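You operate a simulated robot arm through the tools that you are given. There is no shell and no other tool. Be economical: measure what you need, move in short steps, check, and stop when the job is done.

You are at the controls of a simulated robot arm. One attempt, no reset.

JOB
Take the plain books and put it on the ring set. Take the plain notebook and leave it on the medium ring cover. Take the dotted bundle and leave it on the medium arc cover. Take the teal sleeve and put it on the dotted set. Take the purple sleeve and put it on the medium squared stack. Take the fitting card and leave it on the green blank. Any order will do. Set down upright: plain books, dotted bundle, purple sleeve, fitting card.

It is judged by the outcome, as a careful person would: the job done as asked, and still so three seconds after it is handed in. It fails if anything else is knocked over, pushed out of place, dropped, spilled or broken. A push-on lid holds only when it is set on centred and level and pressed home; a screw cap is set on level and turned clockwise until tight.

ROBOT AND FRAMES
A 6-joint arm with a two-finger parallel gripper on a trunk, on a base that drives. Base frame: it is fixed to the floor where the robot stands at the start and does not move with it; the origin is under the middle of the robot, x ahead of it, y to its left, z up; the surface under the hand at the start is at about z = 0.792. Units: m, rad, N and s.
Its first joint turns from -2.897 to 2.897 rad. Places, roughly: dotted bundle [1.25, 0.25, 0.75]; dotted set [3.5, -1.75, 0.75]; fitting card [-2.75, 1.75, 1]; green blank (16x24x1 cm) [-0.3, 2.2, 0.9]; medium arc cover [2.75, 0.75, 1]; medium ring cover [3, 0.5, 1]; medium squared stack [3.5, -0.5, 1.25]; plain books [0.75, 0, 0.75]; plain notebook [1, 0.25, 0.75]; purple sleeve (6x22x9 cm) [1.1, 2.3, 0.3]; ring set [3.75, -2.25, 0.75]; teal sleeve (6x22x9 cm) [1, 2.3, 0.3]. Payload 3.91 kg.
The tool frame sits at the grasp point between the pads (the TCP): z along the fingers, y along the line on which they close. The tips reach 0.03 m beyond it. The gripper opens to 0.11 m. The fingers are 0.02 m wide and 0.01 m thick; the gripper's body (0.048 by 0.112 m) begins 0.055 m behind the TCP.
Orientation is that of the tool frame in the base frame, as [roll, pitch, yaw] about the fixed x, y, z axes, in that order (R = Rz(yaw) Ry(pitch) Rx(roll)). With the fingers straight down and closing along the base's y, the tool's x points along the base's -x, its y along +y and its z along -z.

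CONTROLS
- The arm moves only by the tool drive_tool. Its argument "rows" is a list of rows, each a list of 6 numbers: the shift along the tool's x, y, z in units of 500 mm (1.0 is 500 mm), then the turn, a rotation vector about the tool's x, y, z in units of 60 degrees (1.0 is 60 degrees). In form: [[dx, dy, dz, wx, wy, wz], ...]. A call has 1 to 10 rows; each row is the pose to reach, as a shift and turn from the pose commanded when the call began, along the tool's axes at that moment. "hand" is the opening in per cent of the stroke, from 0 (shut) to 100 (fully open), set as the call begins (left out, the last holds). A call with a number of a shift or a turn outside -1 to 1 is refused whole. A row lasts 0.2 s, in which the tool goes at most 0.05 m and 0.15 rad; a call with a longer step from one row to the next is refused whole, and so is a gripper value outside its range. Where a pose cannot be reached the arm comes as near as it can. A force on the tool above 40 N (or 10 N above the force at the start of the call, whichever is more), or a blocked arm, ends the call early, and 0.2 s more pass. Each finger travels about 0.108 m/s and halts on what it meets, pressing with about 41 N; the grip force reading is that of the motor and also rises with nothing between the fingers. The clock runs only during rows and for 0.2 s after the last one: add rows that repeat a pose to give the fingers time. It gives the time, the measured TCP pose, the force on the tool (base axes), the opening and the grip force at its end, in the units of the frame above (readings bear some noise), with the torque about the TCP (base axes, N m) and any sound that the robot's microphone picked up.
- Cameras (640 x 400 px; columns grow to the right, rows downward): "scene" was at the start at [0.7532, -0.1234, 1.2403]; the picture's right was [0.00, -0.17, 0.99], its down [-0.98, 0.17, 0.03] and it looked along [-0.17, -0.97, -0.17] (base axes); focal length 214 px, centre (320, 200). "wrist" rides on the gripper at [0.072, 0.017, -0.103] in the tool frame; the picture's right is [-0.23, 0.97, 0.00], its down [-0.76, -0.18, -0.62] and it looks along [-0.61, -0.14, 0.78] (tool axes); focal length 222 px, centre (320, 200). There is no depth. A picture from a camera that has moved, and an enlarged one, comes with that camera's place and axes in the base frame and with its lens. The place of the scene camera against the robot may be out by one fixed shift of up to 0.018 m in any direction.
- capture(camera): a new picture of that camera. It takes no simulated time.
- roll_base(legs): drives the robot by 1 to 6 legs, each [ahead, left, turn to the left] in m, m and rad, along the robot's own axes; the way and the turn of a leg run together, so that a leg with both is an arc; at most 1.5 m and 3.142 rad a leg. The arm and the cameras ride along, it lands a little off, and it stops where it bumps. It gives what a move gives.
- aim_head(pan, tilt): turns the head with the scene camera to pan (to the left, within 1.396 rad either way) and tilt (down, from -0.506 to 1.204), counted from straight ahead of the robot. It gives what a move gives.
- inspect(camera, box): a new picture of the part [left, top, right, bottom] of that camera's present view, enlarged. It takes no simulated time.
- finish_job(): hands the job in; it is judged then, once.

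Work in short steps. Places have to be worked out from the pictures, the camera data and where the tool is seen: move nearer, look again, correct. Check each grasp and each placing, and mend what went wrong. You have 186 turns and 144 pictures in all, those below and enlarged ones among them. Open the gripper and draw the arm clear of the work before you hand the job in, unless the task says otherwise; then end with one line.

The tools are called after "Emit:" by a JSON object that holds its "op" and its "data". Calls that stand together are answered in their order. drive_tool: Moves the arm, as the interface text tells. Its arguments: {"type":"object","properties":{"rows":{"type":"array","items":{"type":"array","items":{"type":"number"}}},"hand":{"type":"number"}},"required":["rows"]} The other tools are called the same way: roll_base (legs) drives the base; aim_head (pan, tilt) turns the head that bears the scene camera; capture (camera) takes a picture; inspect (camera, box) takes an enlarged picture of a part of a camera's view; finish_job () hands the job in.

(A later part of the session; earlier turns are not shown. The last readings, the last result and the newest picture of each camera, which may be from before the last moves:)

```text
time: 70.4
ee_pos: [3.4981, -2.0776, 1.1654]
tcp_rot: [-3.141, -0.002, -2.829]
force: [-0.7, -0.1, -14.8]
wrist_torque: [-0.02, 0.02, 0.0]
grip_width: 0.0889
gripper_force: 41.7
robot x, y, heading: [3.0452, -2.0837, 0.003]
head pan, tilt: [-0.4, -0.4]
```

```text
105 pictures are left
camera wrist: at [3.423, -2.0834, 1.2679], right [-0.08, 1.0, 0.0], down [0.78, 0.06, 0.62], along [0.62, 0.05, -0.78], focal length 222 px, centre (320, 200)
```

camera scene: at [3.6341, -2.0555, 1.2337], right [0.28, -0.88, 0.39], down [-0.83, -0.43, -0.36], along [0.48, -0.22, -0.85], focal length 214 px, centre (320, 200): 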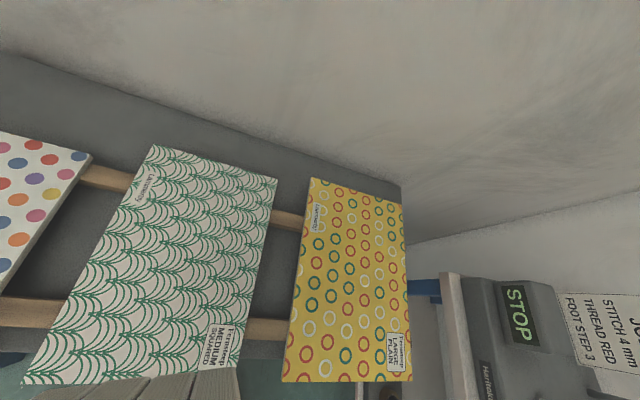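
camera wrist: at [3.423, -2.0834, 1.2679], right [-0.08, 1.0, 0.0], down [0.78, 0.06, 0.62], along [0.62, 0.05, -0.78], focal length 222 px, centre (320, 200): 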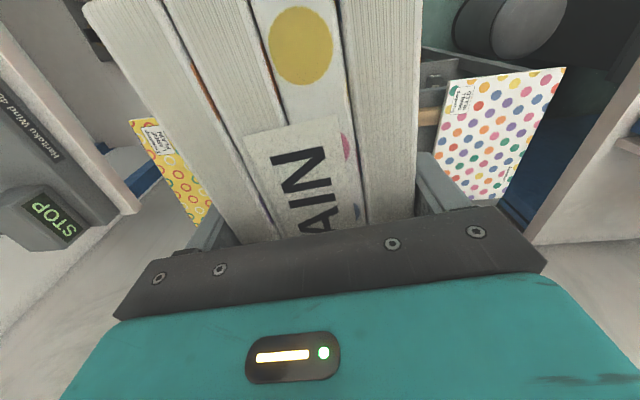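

The ring set (labelled LARGE PLAIN) is triangulated: centre (3.758, -2.278), top z≈0.84, yaw ≈0.19. I carry the books above it.

Emit:
{"op": "drive_tool", "data": {"rows": [[-0.043, -0.065, 0.03, 0, 0, 0.015], [-0.085, -0.131, 0.06, 0, 0, 0.03], [-0.128, -0.196, 0.09, 0, 0, 0.045], [-0.17, -0.262, 0.12, 0, 0, 0.06], [-0.213, -0.327, 0.15, 0, 0, 0.075], [-0.255, -0.393, 0.18, 0, 0, 0.09], [-0.298, -0.458, 0.21, 0, 0, 0.105], [-0.34, -0.524, 0.24, 0, 0, 0.115], [-0.34, -0.524, 0.24, 0, 0, 0.115]]}}

Emit:
{"op": "aim_head", "data": {"pan": 0, "tilt": 0.9}}

Emit:
{"op": "capture", "data": {"camera": "wrist"}}

Emit:
{"op": "capture", "data": {"camera": "scene"}}

```text
time: 72.4
ee_pos: [3.7403, -2.2759, 1.0438]
tcp_rot: [-3.141, -0.002, -2.951]
force: [-0.6, -0.5, -15.0]
wrist_torque: [0.0, 0.11, 0.02]
grip_width: 0.0888
gripper_force: 40.7
robot x, y, heading: [3.0419, -2.0827, 0.003]
head pan, tilt: [-0.4, -0.4]
```

```text
time: 73.9
ee_pos: [3.7396, -2.2758, 1.0445]
tcp_rot: [3.14, -0.002, -2.949]
force: [-0.9, 0.5, -15.3]
wrist_torque: [-0.02, 0.06, 0.0]
grip_width: 0.0889
gripper_force: 41.1
robot x, y, heading: [3.0397, -2.0847, 0.003]
head pan, tilt: [0.0, 0.901]
```

```text
104 pictures are left
camera wrist: at [3.6642, -2.2732, 1.147], right [0.04, 1.0, 0.0], down [0.78, -0.03, 0.62], along [0.62, -0.02, -0.78], focal length 222 px, centre (320, 200)
```

wrist: 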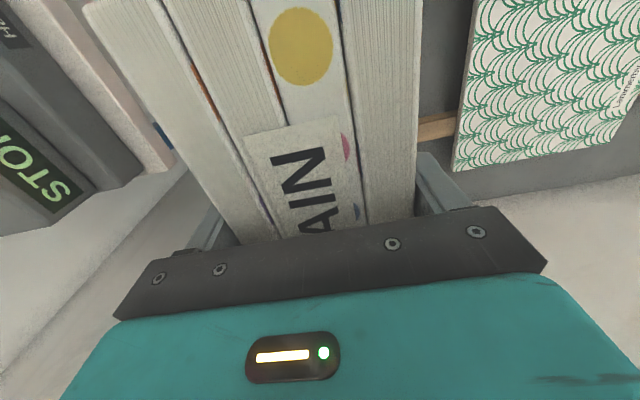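

```text
103 pictures are left
camera scene: at [3.7601, -2.2655, 1.1049], right [0.19, -0.98, 0.0], down [-0.61, -0.12, 0.78], along [-0.77, -0.15, -0.62], focal length 214 px, centre (320, 200)
```

scene: 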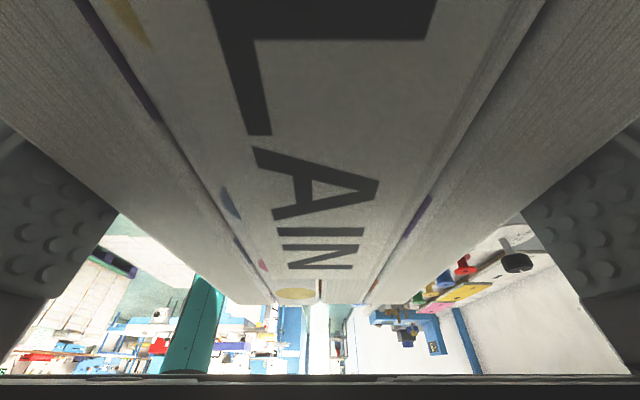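

Position is good by the readings. I lower to just above, then feel for contact in small steps.

Emit:
{"op": "drive_tool", "data": {"rows": [[0, 0, 0.06, 0, 0, 0], [0, 0, 0.12, 0, 0, 0], [0, 0, 0.15, 0, 0, 0], [0, 0, 0.16, 0, 0, 0], [0, 0, 0.17, 0, 0, 0], [0, 0, 0.176, 0, 0, 0], [0, 0, 0.182, 0, 0, 0], [0, 0, 0.188, 0, 0, 0]]}}

```text
time: 75.7
ee_pos: [3.7394, -2.2748, 0.9502]
tcp_rot: [-3.141, -0.004, -2.95]
force: [0.8, -0.1, -15.9]
wrist_torque: [-0.02, 0.06, 0.04]
grip_width: 0.0891
gripper_force: 40.5
robot x, y, heading: [3.0375, -2.0866, 0.002]
head pan, tilt: [0.0, 0.901]
```

No contact yet at 0.950; I keep stepping down finely.

Emit:
{"op": "drive_tool", "data": {"rows": [[0, 0, 0.008, 0, 0, 0], [0, 0, 0.016, 0, 0, 0], [0, 0, 0.024, 0, 0, 0], [0, 0, 0.032, 0, 0, 0]]}}

```text
time: 76.2
ee_pos: [3.7389, -2.2754, 0.9491]
tcp_rot: [-3.139, 0.004, -2.95]
force: [-6.7, 0.9, 8.8]
wrist_torque: [1.28, -0.05, 0.68]
grip_width: 0.0888
gripper_force: 40.9
robot x, y, heading: [3.0442, -2.0862, 0.004]
head pan, tilt: [0.0, 0.901]
stopped in row 2: the force on the tool passed its limit at 44 N (the readings are from after the stop); the commanded pose is now the measured one
```

Contact made at z≈0.949. I open the hand and draw straight up.

Emit:
{"op": "drive_tool", "data": {"rows": [[0, 0, 0, 0, 0, 0], [0, 0, 0, 0, 0, 0], [0, 0, 0, 0, 0, 0]], "hand": 100}}

Emit:
{"op": "drive_tool", "data": {"rows": [[0, 0, -0.06, 0, 0, 0], [0, 0, -0.14, 0, 0, 0], [0, 0, -0.22, 0, 0, 0], [0, 0, -0.3, 0, 0, 0], [0, 0, -0.38, 0, 0, 0]]}}

Emit:
{"op": "capture", "data": {"camera": "wrist"}}

```text
time: 77.0
ee_pos: [3.7395, -2.2754, 0.949]
tcp_rot: [-3.138, 0.005, -2.952]
force: [-0.1, -0.2, -0.1]
wrist_torque: [0.0, 0.0, 0.01]
grip_width: 0.11
gripper_force: 0.1
robot x, y, heading: [3.0397, -2.083, 0.002]
head pan, tilt: [0.0, 0.901]
```

```text
time: 78.2
ee_pos: [3.7385, -2.2773, 1.1386]
tcp_rot: [-3.138, 0.005, -2.951]
force: [-0.1, -0.1, -0.7]
wrist_torque: [0.02, 0.0, 0.02]
grip_width: 0.11
gripper_force: 0.1
robot x, y, heading: [3.0382, -2.085, 0.007]
head pan, tilt: [0.0, 0.901]
```

```text
102 pictures are left
camera wrist: at [3.6627, -2.2739, 1.2418], right [0.04, 1.0, 0.0], down [0.78, -0.03, 0.63], along [0.63, -0.03, -0.78], focal length 222 px, centre (320, 200)
```

wrist: 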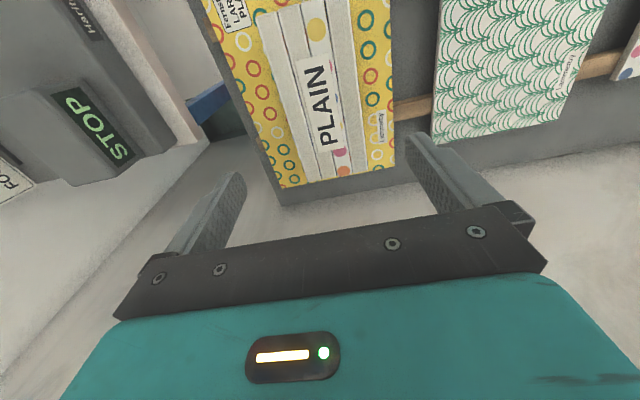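

Plain books stand well on the ring set. I tuck the arm and drive back toward the blue rack to look at the covers tier on the way.

Emit:
{"op": "drive_tool", "data": {"rows": [[0, 0, -0.06, 0, 0, 0], [0.07, 0.08, -0.08, 0, 0, 0.03], [0.14, 0.16, -0.08, 0, 0, 0.06], [0.21, 0.24, -0.08, 0, 0, 0.09], [0.28, 0.32, -0.08, 0, 0, 0.12], [0.35, 0.4, -0.08, 0, 0, 0.15], [0.416, 0.487, -0.08, 0, 0, 0.182]]}}

Emit:
{"op": "roll_base", "data": {"legs": [[-0.6, 0.1, 0], [-0.2, 1.0, 0], [-0.25, 1.3, 0]]}}

Emit:
{"op": "aim_head", "data": {"pan": 0.3, "tilt": -0.5}}

Emit:
{"op": "capture", "data": {"camera": "scene"}}

```text
refused: row 2 steps farther than a row can; nothing moved
```

```text
time: 92.7
ee_pos: [2.6652, 0.108, 1.1384]
tcp_rot: [-3.138, 0.006, -2.944]
force: [-0.2, 0.3, -0.1]
wrist_torque: [0.02, 0.02, 0.0]
grip_width: 0.1098
gripper_force: 0.0
robot x, y, heading: [1.9699, 0.2967, 0.013]
head pan, tilt: [0.0, 0.901]
```

```text
time: 94.2
ee_pos: [2.665, 0.1055, 1.1398]
tcp_rot: [-3.137, 0.005, -2.945]
force: [0.1, -0.5, -0.5]
wrist_torque: [-0.01, -0.01, 0.01]
grip_width: 0.1099
gripper_force: 0.0
robot x, y, heading: [1.9681, 0.2956, 0.008]
head pan, tilt: [0.3, -0.499]
```

```text
101 pictures are left
camera scene: at [2.8, 0.1602, 1.2123], right [0.19, -0.94, -0.29], down [-0.89, -0.03, -0.46], along [0.42, 0.35, -0.84], focal length 214 px, centre (320, 200)
```

scene: 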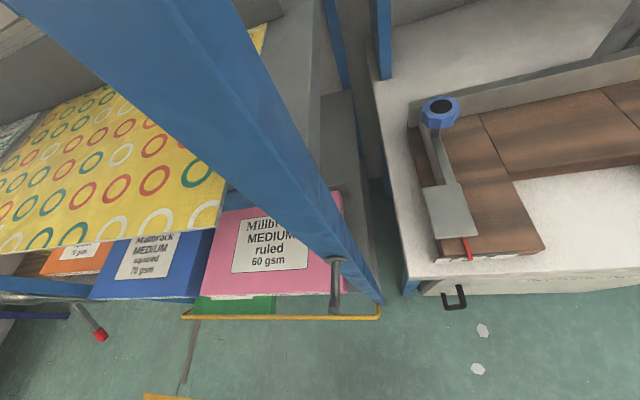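

The arm was not tucked but nothing touched. I back off from the rack half a metre and tuck, then pitch the hand to look at the covers tier.

Emit:
{"op": "roll_base", "data": {"legs": [[-0.3, 0, 0]]}}

Emit:
{"op": "drive_tool", "data": {"rows": [[0.05, 0.06, -0.03, 0, 0, 0.03], [0.1, 0.12, -0.06, 0, 0, 0.06], [0.15, 0.18, -0.09, 0, 0, 0.09], [0.2, 0.24, -0.12, 0, 0, 0.12], [0.25, 0.3, -0.15, 0, 0, 0.15], [0.3, 0.36, -0.18, 0, 0, 0.182], [0.35, 0.42, -0.2, 0, 0, 0.182], [0.4, 0.48, -0.2, 0, 0, 0.182]]}}

Emit:
{"op": "drive_tool", "data": {"rows": [[0, 0, 0, 0, -0.14, 0], [0, 0, 0, 0, -0.28, 0], [0, 0, 0, 0, -0.42, 0], [0, 0, 0, 0, -0.56, 0], [0, 0, 0, 0, -0.7, 0], [0, 0, 0, 0, -0.84, 0], [0, 0, 0, 0, -0.84, 0]]}}

Emit:
{"op": "roll_base", "data": {"legs": [[0.1, 0.35, -0.01]]}}

Emit:
{"op": "aim_head", "data": {"pan": 0.1, "tilt": -0.3}}

Emit:
{"op": "capture", "data": {"camera": "scene"}}

```text
time: 96.3
ee_pos: [2.3657, 0.103, 1.1387]
tcp_rot: [-3.137, 0.006, -2.948]
force: [0.5, 0.8, 1.0]
wrist_torque: [0.04, 0.0, -0.03]
grip_width: 0.1099
gripper_force: 0.0
robot x, y, heading: [1.6675, 0.2949, 0.007]
head pan, tilt: [0.3, -0.499]
```

```text
time: 98.1
ee_pos: [2.121, 0.3019, 1.2362]
tcp_rot: [-3.138, 0.006, -3.139]
force: [0.3, 0.1, -0.4]
wrist_torque: [0.0, 0.1, 0.01]
grip_width: 0.1097
gripper_force: 0.1
robot x, y, heading: [1.6688, 0.291, 0.007]
head pan, tilt: [0.3, -0.499]
```

```text
time: 99.7
ee_pos: [2.1224, 0.2998, 1.238]
tcp_rot: [-3.135, 0.887, -3.134]
force: [-0.8, -0.8, 1.8]
wrist_torque: [0.01, -0.02, -0.02]
grip_width: 0.1099
gripper_force: 0.0
robot x, y, heading: [1.6742, 0.2946, 0.003]
head pan, tilt: [0.3, -0.499]
```

```text
time: 102.0
ee_pos: [2.2236, 0.6402, 1.2379]
tcp_rot: [-3.137, 0.886, 3.133]
force: [-0.5, -0.2, 0.5]
wrist_torque: [-0.03, -0.01, 0.03]
grip_width: 0.1102
gripper_force: 0.0
robot x, y, heading: [1.7702, 0.6393, -0.007]
head pan, tilt: [0.3, -0.499]
```

```text
time: 102.7
ee_pos: [2.2245, 0.6393, 1.237]
tcp_rot: [-3.139, 0.886, 3.132]
force: [0.7, -0.7, 0.0]
wrist_torque: [0.01, 0.0, 0.0]
grip_width: 0.1101
gripper_force: 0.1
robot x, y, heading: [1.7729, 0.6371, -0.006]
head pan, tilt: [0.099, -0.3]
```

```text
100 pictures are left
camera scene: at [2.2613, 0.6513, 1.382], right [0.06, -1.0, -0.06], down [-0.38, 0.03, -0.93], along [0.92, 0.08, -0.37], focal length 214 px, centre (320, 200)
```

scene: 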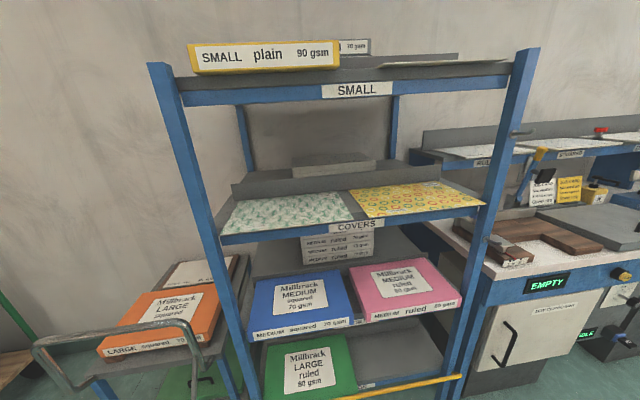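

The covers tier: cover tops z≈1.133, ring cover centre ≈(2.89,0.44), arc cover centre ≈(2.81,0.79), rack yawed ≈0.2, upper beam at z≈1.40. Now I go to the left side of the pallet facing it, for the notebook and bundle.

Emit:
{"op": "roll_base", "data": {"legs": [[-0.1, 0.55, 0], [0, 0, -1.571], [0, -0.45, 0]]}}

Emit:
{"op": "aim_head", "data": {"pan": 0.0, "tilt": 0.1}}

Emit:
{"op": "capture", "data": {"camera": "scene"}}

```text
time: 112.1
ee_pos: [1.2245, 0.7371, 1.237]
tcp_rot: [-3.139, 0.887, 1.557]
force: [-0.5, -0.3, 0.3]
wrist_torque: [-0.03, -0.01, 0.01]
grip_width: 0.11
gripper_force: 0.1
robot x, y, heading: [1.2227, 1.1911, -1.58]
head pan, tilt: [0.099, -0.3]
```

```text
time: 113.0
ee_pos: [1.2221, 0.7377, 1.2383]
tcp_rot: [-3.138, 0.888, 1.558]
force: [0.8, 0.3, 0.1]
wrist_torque: [-0.01, -0.02, 0.01]
grip_width: 0.11
gripper_force: 0.1
robot x, y, heading: [1.2241, 1.189, -1.584]
head pan, tilt: [0.0, 0.099]
```

```text
99 pictures are left
camera scene: at [1.2144, 0.7074, 1.3465], right [-1.0, 0.02, 0.0], down [0.01, 0.71, -0.71], along [-0.01, -0.71, -0.71], focal length 214 px, centre (320, 200)
```

scene: 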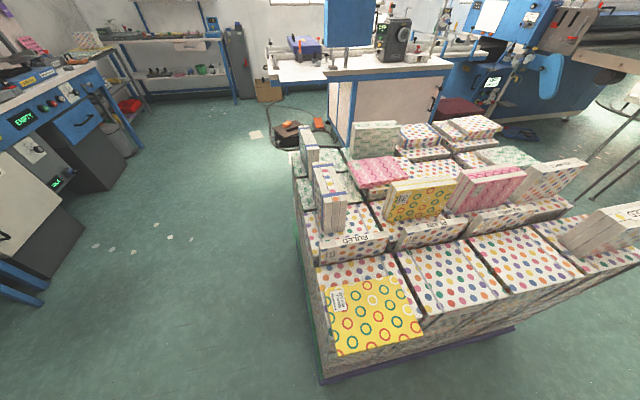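

I enlarge the pallet's left/far part to measure the bundle and notebook.

Emit:
{"op": "inspect", "data": {"camera": "scene", "box": [280, 120, 480, 270]}}

Emit:
{"op": "capture", "data": {"camera": "wrist"}}

```text
2.67 times, centred on (380, 195) of scene
camera zoom: at [1.2144, 0.7074, 1.3465], right [-1.0, 0.02, 0.0], down [0.01, 0.71, -0.71], along [-0.01, -0.71, -0.71], focal length 572 px, centre (160, 213)
```

zoom: 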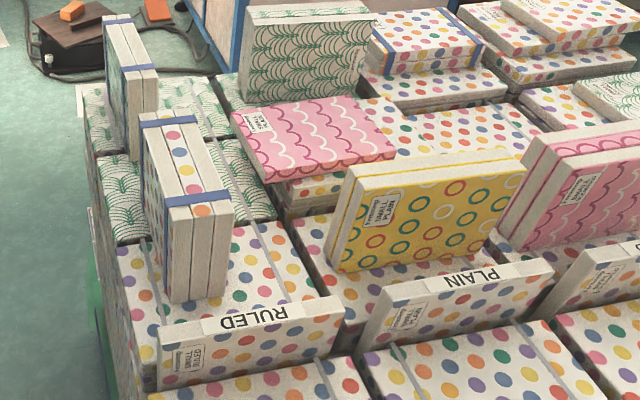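

```text
97 pictures are left
camera wrist: at [1.2415, 0.8626, 1.2464], right [0.97, -0.16, 0.17], down [-0.17, 0.0, 0.98], along [-0.16, -0.99, -0.02], focal length 222 px, centre (320, 200)
```

wrist: 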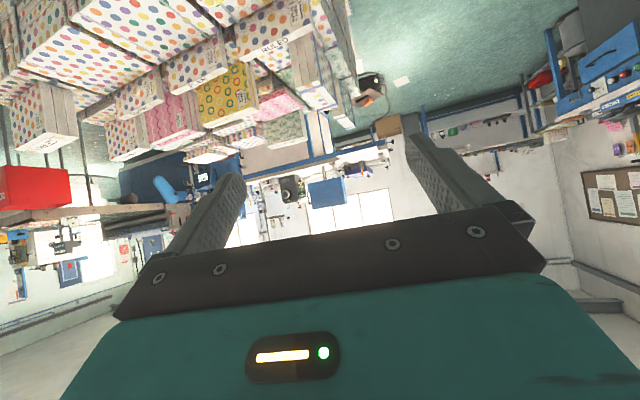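

The yellow pair is also labelled SMALL PLAIN, so I enlarge both candidates to settle which one is "the plain notebook".

Emit:
{"op": "inspect", "data": {"camera": "scene", "box": [375, 165, 460, 235]}}

Emit:
{"op": "inspect", "data": {"camera": "scene", "box": [310, 140, 400, 200]}}

```text
5.71 times, centred on (418, 200) of scene
camera zoom: at [1.2144, 0.7074, 1.3465], right [-1.0, 0.02, 0.0], down [0.01, 0.71, -0.71], along [-0.01, -0.71, -0.71], focal length 1226 px, centre (-237, 200)
```

zoom: 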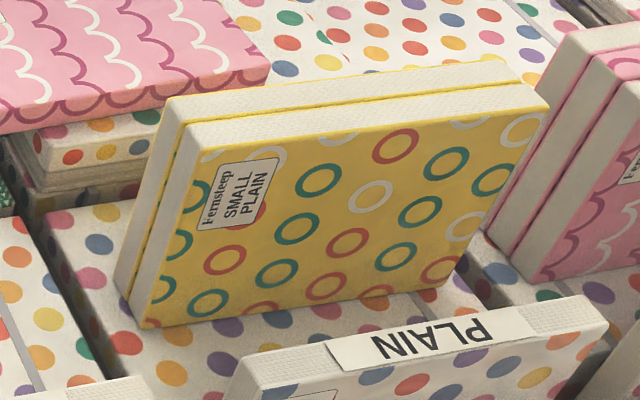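

```text
6.67 times, centred on (355, 170) of scene
camera zoom: at [1.2144, 0.7074, 1.3465], right [-1.0, 0.02, 0.0], down [0.01, 0.71, -0.71], along [-0.01, -0.71, -0.71], focal length 1430 px, centre (87, 400)
```

zoom: 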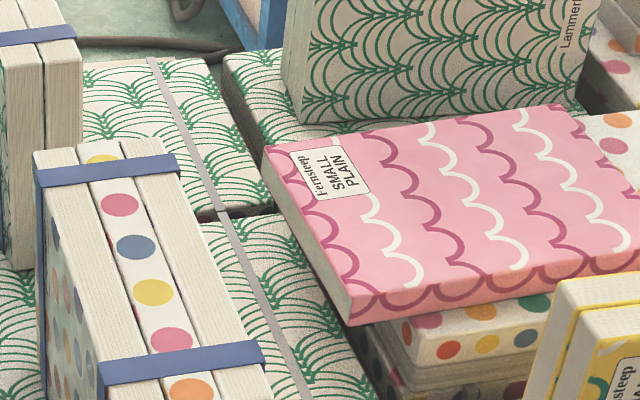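

The single notebook with the PLAIN strip is the plain notebook; the bundle is ~155×65×158 mm at (1.185,0.22). I take the notebook first: move the base right, level the hand pointing down.

Emit:
{"op": "roll_base", "data": {"legs": [[0, -0.3, 0.01]]}}

Emit:
{"op": "drive_tool", "data": {"rows": [[0, 0, 0.03, 0, 0.14, 0], [0, 0, 0.06, 0, 0.28, 0], [0, 0, 0.1, 0, 0.42, 0], [-0.04, 0, 0.15, 0, 0.56, 0], [-0.08, 0, 0.2, 0, 0.7, 0], [-0.12, 0, 0.25, 0, 0.846, 0], [-0.14, 0, 0.3, 0, 0.846, 0], [-0.14, 0, 0.36, 0, 0.846, 0], [-0.14, 0, 0.36, 0, 0.846, 0]]}}

Emit:
{"op": "aim_head", "data": {"pan": 0.0, "tilt": 0.3}}

Emit:
{"op": "capture", "data": {"camera": "wrist"}}

Emit:
{"op": "capture", "data": {"camera": "scene"}}

```text
time: 115.0
ee_pos: [0.927, 0.7391, 1.2381]
tcp_rot: [-3.136, 0.887, 1.567]
force: [-1.1, 0.2, -0.4]
wrist_torque: [0.03, -0.02, 0.0]
grip_width: 0.1102
gripper_force: 0.0
robot x, y, heading: [0.9243, 1.1937, -1.568]
head pan, tilt: [0.0, 0.099]
```

```text
refused: row 6 steps farther than a row can; nothing moved
```

```text
time: 115.7
ee_pos: [0.9283, 0.7401, 1.2371]
tcp_rot: [-3.136, 0.886, 1.57]
force: [0.2, 0.7, -0.1]
wrist_torque: [0.01, 0.04, -0.01]
grip_width: 0.11
gripper_force: 0.1
robot x, y, heading: [0.9228, 1.193, -1.569]
head pan, tilt: [0.0, 0.3]
```

```text
94 pictures are left
camera wrist: at [0.9442, 0.865, 1.2464], right [0.97, -0.15, 0.17], down [-0.17, 0.0, 0.98], along [-0.15, -0.99, -0.02], focal length 222 px, centre (320, 200)
```

wrist: 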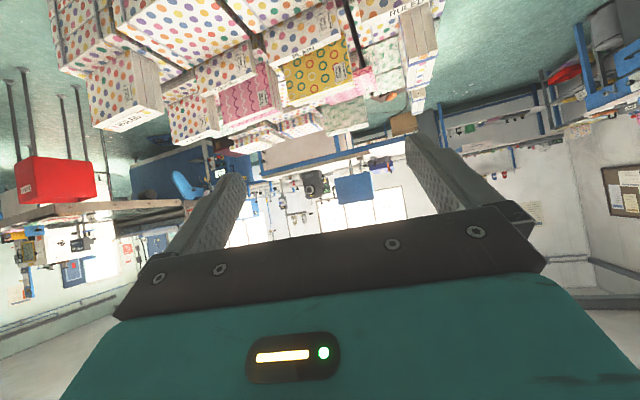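

```text
93 pictures are left
camera scene: at [0.919, 0.7203, 1.3312], right [-1.0, 0.0, 0.0], down [0.0, 0.83, -0.55], along [0.0, -0.55, -0.83], focal length 214 px, centre (320, 200)
```

scene: 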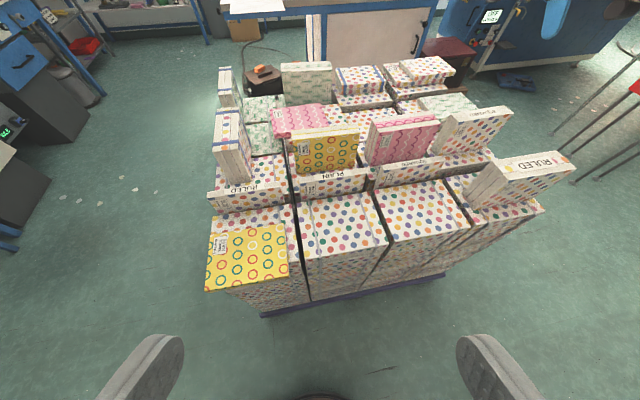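

I repeat the levelling with legal steps, ending over the notebook at z≈1.13.

Emit:
{"op": "drive_tool", "data": {"rows": [[-0.026, -0.004, 0.066, 0, 0.085, 0], [-0.053, -0.007, 0.132, 0, 0.17, 0], [-0.079, -0.011, 0.199, 0, 0.254, 0], [-0.106, -0.014, 0.265, 0, 0.338, 0], [-0.132, -0.018, 0.331, 0, 0.423, 0], [-0.158, -0.022, 0.397, 0, 0.508, 0], [-0.185, -0.025, 0.463, 0, 0.592, 0], [-0.211, -0.029, 0.53, 0, 0.677, 0], [-0.238, -0.032, 0.596, 0, 0.761, 0], [-0.264, -0.036, 0.662, 0, 0.846, 0]]}}

Emit:
{"op": "drive_tool", "data": {"rows": [[0, 0, 0, 0, 0, 0.14], [0, 0, 0, 0, 0, 0.28], [0, 0, 0, 0, 0, 0.42], [0, 0, 0, 0, 0, 0.56], [0, 0, 0, 0, 0, 0.7], [0, 0, 0, 0, 0, 0.84], [0, 0, 0, 0, 0, 0.98], [0, 0, 0, 0, 0, 0.98]]}}

Emit:
{"op": "capture", "data": {"camera": "wrist"}}

Emit:
{"op": "capture", "data": {"camera": "scene"}}

```text
time: 117.9
ee_pos: [0.9078, 0.3991, 1.1309]
tcp_rot: [-3.138, 0.0, 1.567]
force: [0.0, 0.7, 1.8]
wrist_torque: [-0.1, -0.02, 0.0]
grip_width: 0.11
gripper_force: 0.1
robot x, y, heading: [0.9211, 1.1949, -1.572]
head pan, tilt: [0.0, 0.3]
```

```text
time: 119.7
ee_pos: [0.9094, 0.3993, 1.129]
tcp_rot: [-3.14, 0.002, 0.542]
force: [0.1, 0.3, -1.2]
wrist_torque: [-0.04, 0.0, 0.01]
grip_width: 0.11
gripper_force: 0.0
robot x, y, heading: [0.9244, 1.1953, -1.573]
head pan, tilt: [0.0, 0.3]
```

```text
92 pictures are left
camera wrist: at [0.9781, 0.4217, 1.2329], right [0.3, -0.95, 0.0], down [-0.74, -0.24, 0.63], along [-0.6, -0.19, -0.78], focal length 222 px, centre (320, 200)
```

wrist: 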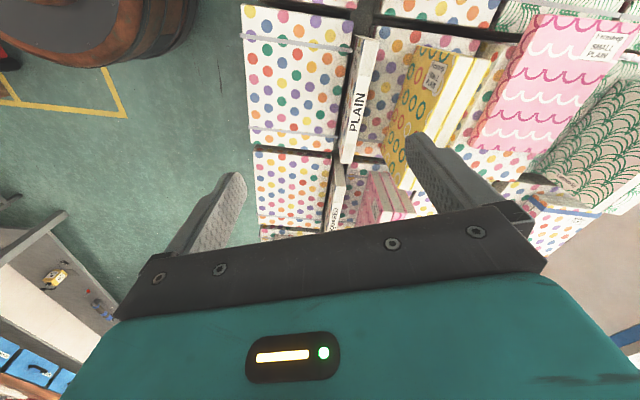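

```text
91 pictures are left
camera scene: at [0.8286, 0.3618, 1.1736], right [-0.51, 0.86, 0.0], down [0.82, 0.49, 0.29], along [0.25, 0.15, -0.96], focal length 214 px, centre (320, 200)
```

scene: 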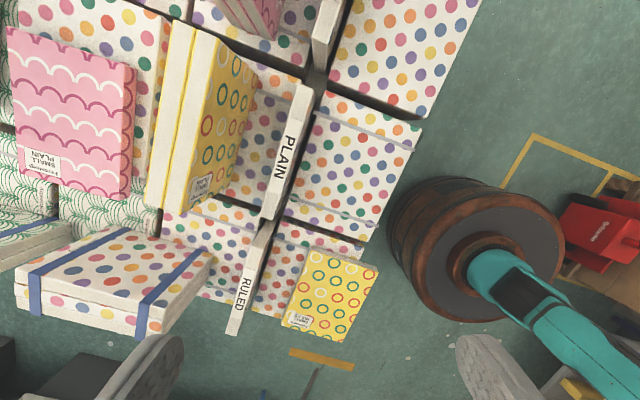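

Triangulated: notebook top z≈0.857, centre (0.883, 0.330), length 0.197, yaw ≈0.24. I align with the hand part open and come down to z≈0.95 to verify.

Emit:
{"op": "drive_tool", "data": {"rows": [[-0.04, 0.03, 0.06, 0, 0, 0.1], [-0.08, 0.06, 0.13, 0, 0, 0.2], [-0.117, 0.092, 0.2, 0, 0, 0.291], [-0.117, 0.092, 0.29, 0, 0, 0.291], [-0.117, 0.092, 0.358, 0, 0, 0.291], [-0.117, 0.092, 0.358, 0, 0, 0.291]], "hand": 65}}

Emit:
{"op": "inspect", "data": {"camera": "wrist", "box": [200, 0, 460, 240]}}

```text
time: 121.1
ee_pos: [0.8792, 0.3287, 0.9509]
tcp_rot: [-3.139, 0.004, 0.236]
force: [-0.3, 0.3, 0.0]
wrist_torque: [0.0, 0.01, 0.03]
grip_width: 0.0713
gripper_force: 0.1
robot x, y, heading: [0.9239, 1.1927, -1.569]
head pan, tilt: [0.0, 0.3]
```

```text
1.67 times, centred on (330, 120) of wrist
camera zoom: at [0.9535, 0.3284, 1.0546], right [0.01, -1.0, 0.0], down [-0.78, 0.0, 0.63], along [-0.63, 0.0, -0.78], focal length 370 px, centre (303, 333)
```

zoom: 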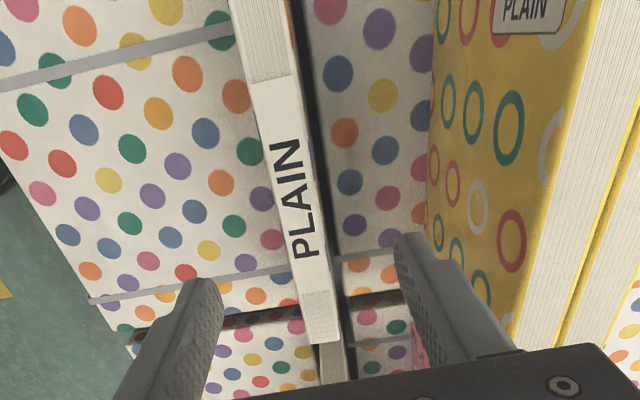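

Nearly centred; shift 5 mm, descend to TCP z≈0.834 and close.

Emit:
{"op": "drive_tool", "data": {"rows": [[0, -0.01, 0.07, 0, 0, 0.01], [0, -0.01, 0.14, 0, 0, 0.02], [0, -0.01, 0.2, 0, 0, 0.02], [0, -0.01, 0.234, 0, 0, 0.02], [0, -0.01, 0.234, 0, 0, 0.02]]}}

Emit:
{"op": "drive_tool", "data": {"rows": [[0, 0, 0, 0, 0, 0], [0, 0, 0, 0, 0, 0], [0, 0, 0, 0, 0, 0]], "hand": 0}}

```text
time: 122.3
ee_pos: [0.8794, 0.334, 0.8352]
tcp_rot: [3.141, 0.004, 0.214]
force: [-0.1, -0.1, 0.8]
wrist_torque: [0.03, -0.01, 0.06]
grip_width: 0.0716
gripper_force: 0.1
robot x, y, heading: [0.9238, 1.1913, -1.57]
head pan, tilt: [0.0, 0.3]
```

```text
time: 123.1
ee_pos: [0.8803, 0.3332, 0.8333]
tcp_rot: [-3.141, 0.004, 0.215]
force: [1.2, -2.8, 3.6]
wrist_torque: [-0.22, -0.16, -0.6]
grip_width: 0.023
gripper_force: 40.8
robot x, y, heading: [0.9269, 1.192, -1.575]
head pan, tilt: [0.0, 0.3]
```

Gripped at 23 mm. I lift carefully straight up.

Emit:
{"op": "drive_tool", "data": {"rows": [[0, 0, -0.04, 0, 0, 0], [0, 0, -0.1, 0, 0, 0], [0, 0, -0.18, 0, 0, 0], [0, 0, -0.27, 0, 0, 0], [0, 0, -0.36, 0, 0, 0], [0, 0, -0.45, 0, 0, 0], [0, 0, -0.54, 0, 0, 0], [0, 0, -0.62, 0, 0, 0], [0, 0, -0.62, 0, 0, 0]]}}

Emit:
{"op": "capture", "data": {"camera": "scene"}}

Emit:
{"op": "capture", "data": {"camera": "wrist"}}

```text
time: 125.1
ee_pos: [0.8816, 0.3333, 1.1433]
tcp_rot: [-3.141, 0.001, 0.214]
force: [0.0, 0.3, -3.7]
wrist_torque: [0.0, 0.05, 0.02]
grip_width: 0.0227
gripper_force: 40.9
robot x, y, heading: [0.9236, 1.1954, -1.57]
head pan, tilt: [0.0, 0.3]
```

```text
89 pictures are left
camera scene: at [0.7917, 0.32, 1.1865], right [-0.21, 0.98, 0.0], down [0.93, 0.2, 0.29], along [0.29, 0.06, -0.96], focal length 214 px, centre (320, 200)
```

scene: 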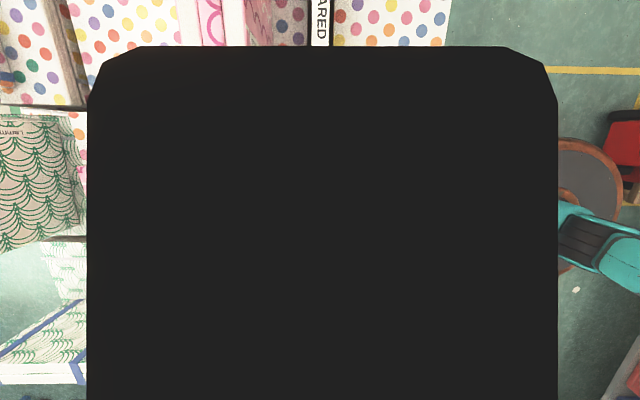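

```text
88 pictures are left
camera wrist: at [0.9545, 0.3315, 1.2457], right [-0.01, -1.0, 0.0], down [-0.78, 0.01, 0.63], along [-0.63, 0.01, -0.78], focal length 222 px, centre (320, 200)
```

wrist: 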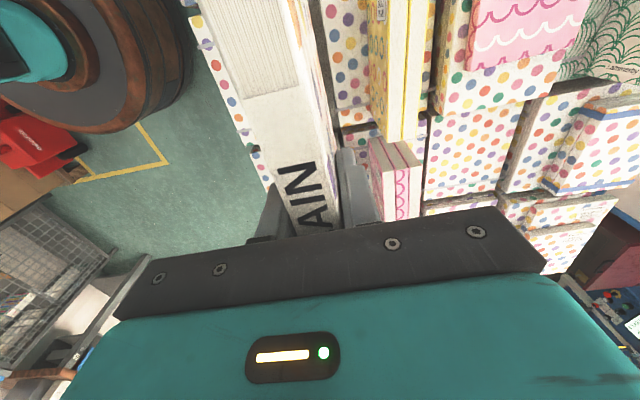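

Notebook held. I pull the arm in toward the robot while turning the hand to its natural yaw.

Emit:
{"op": "drive_tool", "data": {"rows": [[0.026, -0.078, -0.01, 0, 0, -0.09], [0.051, -0.157, -0.02, 0, 0, -0.18], [0.077, -0.235, -0.03, 0, 0, -0.27], [0.102, -0.313, -0.04, 0, 0, -0.36], [0.128, -0.392, -0.05, 0, 0, -0.45], [0.154, -0.47, -0.06, 0, 0, -0.54], [0.179, -0.548, -0.07, 0, 0, -0.63], [0.205, -0.626, -0.08, 0, 0, -0.72], [0.23, -0.705, -0.09, 0, 0, -0.81], [0.256, -0.783, -0.1, 0, 0, -0.9]]}}

Emit:
{"op": "drive_tool", "data": {"rows": [[0, 0, 0, 0, 0, -0.14], [0, 0, 0, 0, 0, -0.28], [0, 0, 0, 0, 0, -0.395], [0, 0, 0, 0, 0, -0.395]]}}

Emit:
{"op": "roll_base", "data": {"legs": [[0, 0.65, 0], [0, 0, 1.77]]}}

```text
time: 127.3
ee_pos: [0.9211, 0.7437, 1.1935]
tcp_rot: [-3.139, 0.001, 1.159]
force: [0.2, -1.0, -5.1]
wrist_torque: [0.05, 0.01, 0.01]
grip_width: 0.0228
gripper_force: 41.1
robot x, y, heading: [0.9293, 1.1951, -1.572]
head pan, tilt: [0.0, 0.3]
```

```text
time: 128.3
ee_pos: [0.9224, 0.7446, 1.1934]
tcp_rot: [-3.139, -0.001, 1.57]
force: [0.3, 0.4, -3.8]
wrist_torque: [-0.04, 0.02, -0.02]
grip_width: 0.0227
gripper_force: 40.8
robot x, y, heading: [0.9224, 1.1911, -1.567]
head pan, tilt: [0.0, 0.3]
```

```text
time: 136.2
ee_pos: [1.9971, 1.286, 1.1941]
tcp_rot: [-3.138, 0.001, -2.927]
force: [-0.6, 0.0, -3.5]
wrist_torque: [0.0, -0.04, -0.04]
grip_width: 0.0228
gripper_force: 41.1
robot x, y, heading: [1.5579, 1.1926, 0.211]
head pan, tilt: [0.0, 0.3]
```

Now I pitch the hand to horizontal (two calls), keeping the TCP in place.

Emit:
{"op": "drive_tool", "data": {"rows": [[0, 0, -0.02, 0, -0.14, 0], [0, 0, -0.04, 0, -0.28, 0], [0, 0, -0.06, 0, -0.42, 0], [0, 0, -0.08, 0, -0.56, 0], [0, 0, -0.1, 0, -0.7, 0], [0, 0, -0.12, 0, -0.84, 0], [0, 0, -0.14, 0, -0.98, 0]]}}

Emit:
{"op": "drive_tool", "data": {"rows": [[0, 0, 0, 0, -0.14, 0], [0, 0, 0, 0, -0.28, 0], [0, 0, 0, 0, -0.42, 0], [0, 0, 0, 0, -0.52, 0], [0, 0, 0, 0, -0.52, 0]]}}

Emit:
{"op": "roll_base", "data": {"legs": [[0, -0.9, -0.012]]}}

Emit:
{"op": "aim_head", "data": {"pan": 0, "tilt": 0.2}}

Emit:
{"op": "capture", "data": {"camera": "scene"}}

```text
time: 137.8
ee_pos: [1.9976, 1.2852, 1.2635]
tcp_rot: [-3.137, 1.026, -2.923]
force: [0.0, 0.3, -3.4]
wrist_torque: [-0.02, 0.1, -0.01]
grip_width: 0.0228
gripper_force: 41.0
robot x, y, heading: [1.5609, 1.1913, 0.212]
head pan, tilt: [0.0, 0.3]
```

```text
time: 139.0
ee_pos: [1.9955, 1.2843, 1.2653]
tcp_rot: [-1.257, 1.566, -1.041]
force: [-0.3, 0.0, -3.8]
wrist_torque: [-0.02, 0.11, -0.01]
grip_width: 0.0231
gripper_force: 40.7
robot x, y, heading: [1.5556, 1.1919, 0.216]
head pan, tilt: [0.0, 0.3]
```

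```text
time: 143.8
ee_pos: [2.1822, 0.3947, 1.2641]
tcp_rot: [-1.624, 1.568, -1.424]
force: [-0.7, -0.5, -3.5]
wrist_torque: [-0.03, 0.13, -0.02]
grip_width: 0.0227
gripper_force: 41.0
robot x, y, heading: [1.7442, 0.3105, 0.196]
head pan, tilt: [0.0, 0.3]
```

```text
time: 144.4
ee_pos: [2.182, 0.3937, 1.2634]
tcp_rot: [-1.699, 1.567, -1.499]
force: [0.0, -0.1, -4.0]
wrist_torque: [-0.04, 0.11, -0.04]
grip_width: 0.0231
gripper_force: 41.0
robot x, y, heading: [1.7395, 0.3077, 0.196]
head pan, tilt: [0.0, 0.201]
```

```text
87 pictures are left
camera scene: at [2.138, 0.3917, 1.3622], right [0.2, -0.98, 0.0], down [-0.2, -0.04, -0.98], along [0.96, 0.19, -0.2], focal length 214 px, centre (320, 200)
```

scene: 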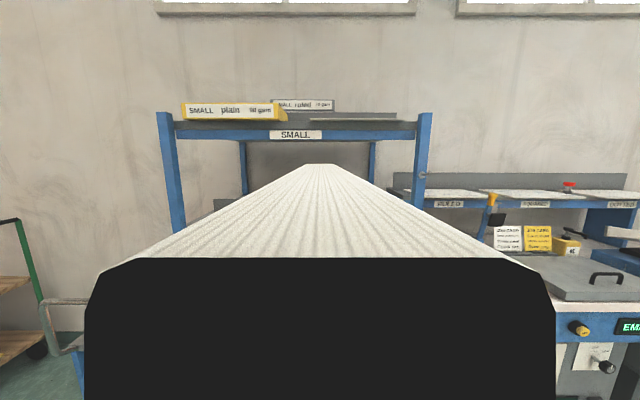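

The hand is square to the rack and the notebook stands on its short end, top at TCP+0.098. I advance the base by 0.35 and right 0.09; the arm will make the rest.

Emit:
{"op": "roll_base", "data": {"legs": [[0.35, -0.092, 0]]}}

Emit:
{"op": "aim_head", "data": {"pan": 0.5, "tilt": 0.3}}

Emit:
{"op": "capture", "data": {"camera": "scene"}}

```text
time: 146.7
ee_pos: [2.5371, 0.3744, 1.2644]
tcp_rot: [-1.64, 1.569, -1.438]
force: [-0.2, -0.3, -4.0]
wrist_torque: [0.0, 0.15, -0.01]
grip_width: 0.0227
gripper_force: 41.0
robot x, y, heading: [2.0979, 0.2852, 0.198]
head pan, tilt: [0.0, 0.201]
```

```text
time: 147.7
ee_pos: [2.5378, 0.3742, 1.2642]
tcp_rot: [-1.672, 1.567, -1.471]
force: [-0.4, -0.5, -4.1]
wrist_torque: [-0.03, 0.12, 0.0]
grip_width: 0.023
gripper_force: 41.0
robot x, y, heading: [2.0972, 0.2871, 0.202]
head pan, tilt: [0.499, 0.3]
```

```text
86 pictures are left
camera scene: at [2.4724, 0.4124, 1.3529], right [0.64, -0.77, 0.0], down [-0.23, -0.19, -0.95], along [0.73, 0.61, -0.3], focal length 214 px, centre (320, 200)
```

scene: 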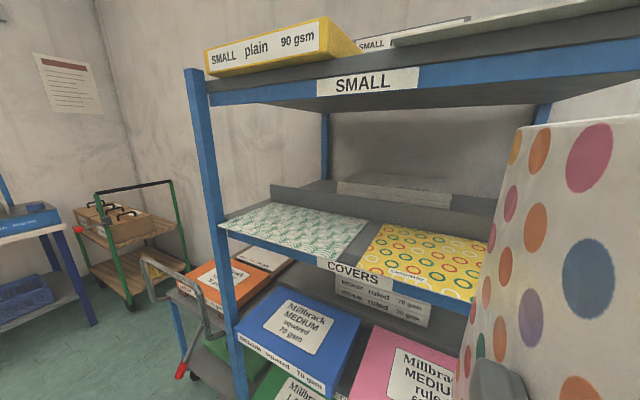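

Alignment confirmed. I slide the notebook in over the ring cover by 0.31 m with 2 cm height margin.

Emit:
{"op": "drive_tool", "data": {"rows": [[0.02, 0, 0.08, 0, 0, 0], [0.028, 0, 0.16, 0, 0, 0], [0.028, 0, 0.25, 0, 0, 0], [0.028, 0, 0.34, 0, 0, 0], [0.028, 0, 0.43, 0, 0, 0], [0.028, 0, 0.52, 0, 0, 0], [0.028, 0, 0.6, 0, 0, 0], [0.028, 0, 0.622, 0, 0, 0], [0.028, 0, 0.622, 0, 0, 0]]}}

Emit:
{"op": "capture", "data": {"camera": "scene"}}

```text
time: 149.7
ee_pos: [2.8428, 0.4348, 1.2499]
tcp_rot: [-1.745, 1.568, -1.546]
force: [0.7, 0.4, -4.5]
wrist_torque: [-0.05, 0.15, 0.02]
grip_width: 0.023
gripper_force: 41.3
robot x, y, heading: [2.0946, 0.2866, 0.197]
head pan, tilt: [0.499, 0.3]
```

```text
85 pictures are left
camera scene: at [2.7783, 0.4748, 1.3394], right [0.64, -0.77, 0.0], down [-0.23, -0.19, -0.95], along [0.73, 0.61, -0.3], focal length 214 px, centre (320, 200)
```

scene: 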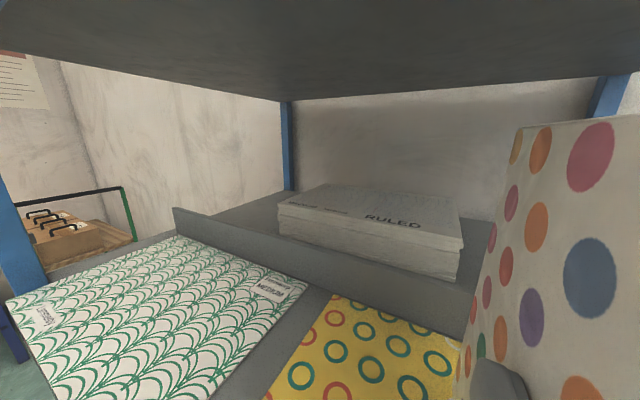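

Clear and over the cover. I lower in 2 mm steps until contact.

Emit:
{"op": "drive_tool", "data": {"rows": [[0.008, 0, 0, 0, 0, 0], [0.014, 0, 0, 0, 0, 0], [0.02, 0, 0, 0, 0, 0], [0.024, 0, 0, 0, 0, 0], [0.028, 0, 0, 0, 0, 0], [0.032, 0, 0, 0, 0, 0], [0.036, 0, 0, 0, 0, 0], [0.04, 0, 0, 0, 0, 0]]}}

```text
time: 151.4
ee_pos: [2.8417, 0.435, 1.2292]
tcp_rot: [-1.686, 1.566, -1.486]
force: [-0.1, 0.2, -4.4]
wrist_torque: [-0.06, 0.11, 0.0]
grip_width: 0.0229
gripper_force: 41.2
robot x, y, heading: [2.098, 0.2878, 0.199]
head pan, tilt: [0.499, 0.3]
```

No contact yet at 1.229; I continue.

Emit:
{"op": "drive_tool", "data": {"rows": [[0.004, 0, 0, 0, 0, 0], [0.008, 0, 0, 0, 0, 0], [0.012, 0, 0, 0, 0, 0], [0.016, 0, 0, 0, 0, 0], [0.02, 0, 0, 0, 0, 0], [0.024, 0, 0, 0, 0, 0], [0.028, 0, 0, 0, 0, 0], [0.032, 0, 0, 0, 0, 0]]}}

Emit:
{"op": "capture", "data": {"camera": "scene"}}

```text
time: 152.7
ee_pos: [2.8401, 0.4348, 1.2246]
tcp_rot: [-0.227, 1.561, -0.028]
force: [-2.6, -0.5, 6.1]
wrist_torque: [-0.01, 0.5, -0.01]
grip_width: 0.0232
gripper_force: 40.9
robot x, y, heading: [2.0961, 0.2841, 0.201]
head pan, tilt: [0.499, 0.3]
stopped in row 6: the force on the tool passed its limit at 42 N (the readings are from after the stop); the commanded pose is now the measured one
```

```text
84 pictures are left
camera scene: at [2.7747, 0.4734, 1.3142], right [0.64, -0.77, 0.01], down [-0.22, -0.19, -0.96], along [0.73, 0.61, -0.29], focal length 214 px, centre (320, 200)
```

scene: 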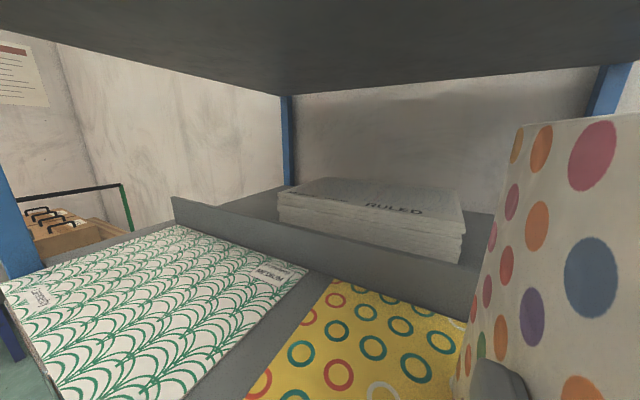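

Contact at 1.2246. I release gently with a modest opening and wait.

Emit:
{"op": "drive_tool", "data": {"rows": [[0, 0, 0, 0, 0, 0], [0, 0, 0, 0, 0, 0], [0, 0, 0, 0, 0, 0]], "hand": 50}}

Emit:
{"op": "drive_tool", "data": {"rows": [[0, 0, -0.03, 0, 0, 0], [0, 0, -0.08, 0, 0, 0], [0, 0, -0.16, 0, 0, 0], [0, 0, -0.25, 0, 0, 0], [0, 0, -0.34, 0, 0, 0], [0, 0, -0.43, 0, 0, 0], [0, 0, -0.52, 0, 0, 0], [0, 0, -0.6, 0, 0, 0]]}}

Emit:
{"op": "aim_head", "data": {"pan": 0, "tilt": 0.2}}

Emit:
{"op": "capture", "data": {"camera": "scene"}}

```text
time: 153.5
ee_pos: [2.8408, 0.4354, 1.2243]
tcp_rot: [-0.342, 1.563, -0.143]
force: [-0.2, 0.5, 0.8]
wrist_torque: [0.04, -0.02, -0.03]
grip_width: 0.0549
gripper_force: 0.1
robot x, y, heading: [2.0955, 0.2839, 0.196]
head pan, tilt: [0.499, 0.3]
```

```text
time: 155.3
ee_pos: [2.5484, 0.3767, 1.2234]
tcp_rot: [-0.346, 1.563, -0.147]
force: [-0.3, 0.5, 0.2]
wrist_torque: [-0.03, -0.03, 0.0]
grip_width: 0.0549
gripper_force: 0.1
robot x, y, heading: [2.095, 0.2895, 0.196]
head pan, tilt: [0.499, 0.3]
```

```text
time: 156.2
ee_pos: [2.5498, 0.3764, 1.2232]
tcp_rot: [-0.331, 1.566, -0.131]
force: [0.3, 0.2, 0.3]
wrist_torque: [0.04, -0.02, -0.01]
grip_width: 0.0549
gripper_force: 0.1
robot x, y, heading: [2.0925, 0.2873, 0.199]
head pan, tilt: [0.0, 0.201]
```

```text
83 pictures are left
camera scene: at [2.5037, 0.3733, 1.3213], right [0.2, -0.98, 0.0], down [-0.19, -0.04, -0.98], along [0.96, 0.2, -0.19], focal length 214 px, centre (320, 200)
```

scene: 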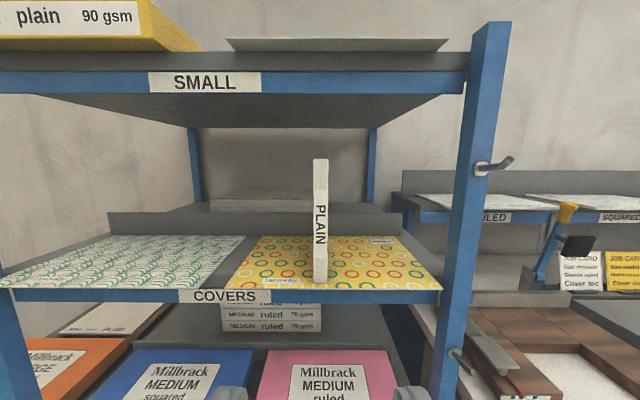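

The plain notebook stands on the ring cover. Next the dotted bundle: I drive to stand along its long axis, at about (1.02, 0.95) heading -1.35.

Emit:
{"op": "roll_base", "data": {"legs": [[-0.33, 0.88, 0], [0, 0, -1.548], [0, -0.6, 0]]}}

Emit:
{"op": "aim_head", "data": {"pan": 0, "tilt": 0.75}}

Emit:
{"op": "capture", "data": {"camera": "scene"}}

```text
time: 167.9
ee_pos: [1.1016, 0.4963, 1.222]
tcp_rot: [-0.335, 1.563, -1.675]
force: [0.3, 0.5, 0.7]
wrist_torque: [0.0, 0.01, 0.01]
grip_width: 0.055
gripper_force: 0.1
robot x, y, heading: [1.001, 0.9424, -1.339]
head pan, tilt: [0.0, 0.201]
```

```text
time: 168.9
ee_pos: [1.101, 0.4982, 1.2225]
tcp_rot: [-0.33, 1.564, -1.671]
force: [0.5, 0.2, 0.0]
wrist_torque: [0.02, 0.04, -0.02]
grip_width: 0.0549
gripper_force: 0.1
robot x, y, heading: [0.9972, 0.9454, -1.338]
head pan, tilt: [0.0, 0.75]
```

```text
82 pictures are left
camera scene: at [1.0819, 0.5474, 1.2716], right [-0.97, -0.23, 0.0], down [-0.16, 0.66, -0.74], along [0.17, -0.72, -0.68], focal length 214 px, centre (320, 200)
```

scene: 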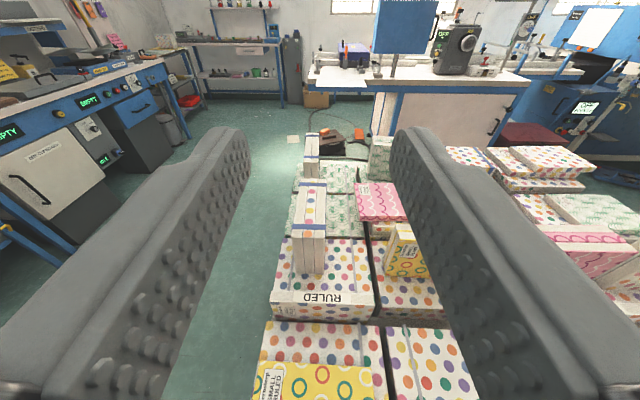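

I enlarge the bundle from this aligned view.

Emit:
{"op": "inspect", "data": {"camera": "scene", "box": [250, 150, 410, 320]}}

```text
2.35 times, centred on (330, 235) of scene
camera zoom: at [1.0819, 0.5474, 1.2716], right [-0.97, -0.23, 0.0], down [-0.16, 0.66, -0.74], along [0.17, -0.72, -0.68], focal length 505 px, centre (296, 118)
```

zoom: 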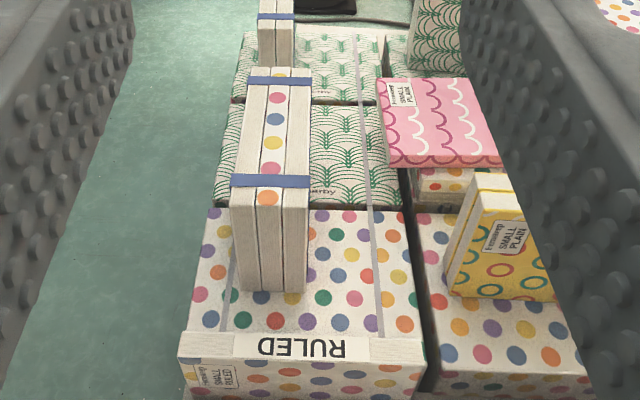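

The bundle: 194 long, 66 thick, ~138 high, top z≈0.93, near end (1.163,0.299), axis -1.355. RULED notebook in front tops at ≈0.873. I go to a pre-grasp pose with the hand 30° below horizontal.

Emit:
{"op": "drive_tool", "data": {"rows": [[0.0625, 0.004, 0.036, 0, 0.0625, 0], [0.125, 0.008, 0.0725, 0, 0.125, 0], [0.1875, 0.011, 0.109, 0, 0.1875, 0], [0.25, 0.015, 0.145, 0, 0.25, 0], [0.3125, 0.019, 0.181, 0, 0.3125, 0], [0.375, 0.023, 0.2175, 0, 0.375, 0], [0.4375, 0.026, 0.254, 0, 0.4375, 0], [0.5, 0.03, 0.29, 0, 0.5, 0], [0.5, 0.03, 0.29, 0, 0.5, 0]], "hand": 100}}

Emit:
{"op": "capture", "data": {"camera": "scene"}}

Emit:
{"op": "capture", "data": {"camera": "wrist"}}

```text
time: 170.9
ee_pos: [1.1489, 0.3584, 0.9742]
tcp_rot: [-3.135, 1.053, 1.804]
force: [-0.5, -0.5, 0.0]
wrist_torque: [-0.04, 0.03, 0.03]
grip_width: 0.11
gripper_force: 0.1
robot x, y, heading: [0.9987, 0.9434, -1.342]
head pan, tilt: [0.0, 0.75]
```

```text
80 pictures are left
camera scene: at [1.1361, 0.3829, 1.0407], right [-0.97, -0.23, 0.0], down [-0.22, 0.93, -0.3], along [0.07, -0.29, -0.95], focal length 214 px, centre (320, 200)
```

scene: 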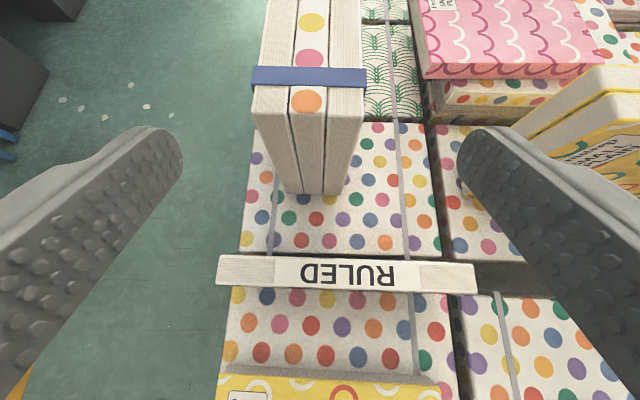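

```text
79 pictures are left
camera wrist: at [1.1361, 0.4845, 0.9619], right [0.97, 0.11, 0.2], down [-0.21, 0.12, 0.97], along [0.09, -0.99, 0.14], focal length 222 px, centre (320, 200)
```

wrist: 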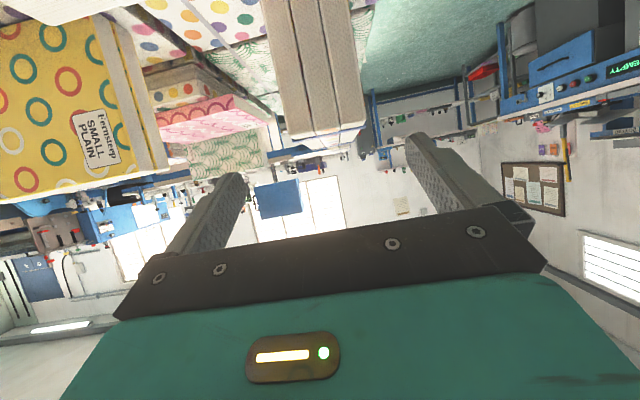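

Wrist and scene views agree the bundle is ~7 mm to the tool's +y. I correct and advance 0.13 along the fingers.

Emit:
{"op": "drive_tool", "data": {"rows": [[0, 0.015, 0.05, 0, 0, 0], [0, 0.015, 0.1, 0, 0, 0], [0, 0.015, 0.16, 0, 0, 0], [0, 0.015, 0.21, 0, 0, 0], [0, 0.015, 0.255, 0, 0, 0], [0, 0.015, 0.255, 0, 0, 0]]}}

Emit:
{"op": "capture", "data": {"camera": "wrist"}}

```text
time: 172.3
ee_pos: [1.1838, 0.2521, 0.9103]
tcp_rot: [-3.135, 1.055, 1.807]
force: [-1.3, 2.0, 6.0]
wrist_torque: [0.15, 0.25, -0.08]
grip_width: 0.11
gripper_force: 0.1
robot x, y, heading: [1.0006, 0.9484, -1.34]
head pan, tilt: [0.0, 0.75]
```

```text
78 pictures are left
camera wrist: at [1.17, 0.3772, 0.8983], right [0.97, 0.11, 0.2], down [-0.21, 0.12, 0.97], along [0.09, -0.99, 0.14], focal length 222 px, centre (320, 200)
```

wrist: 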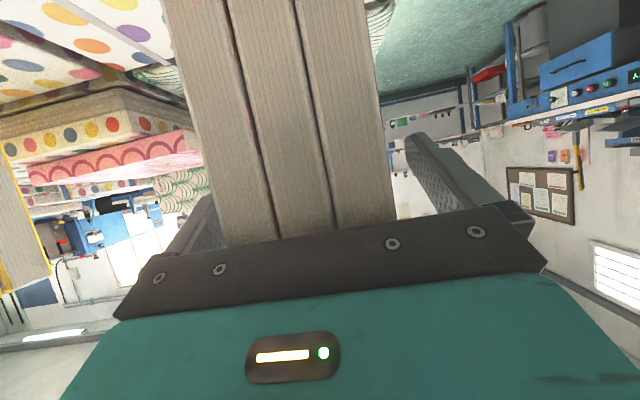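

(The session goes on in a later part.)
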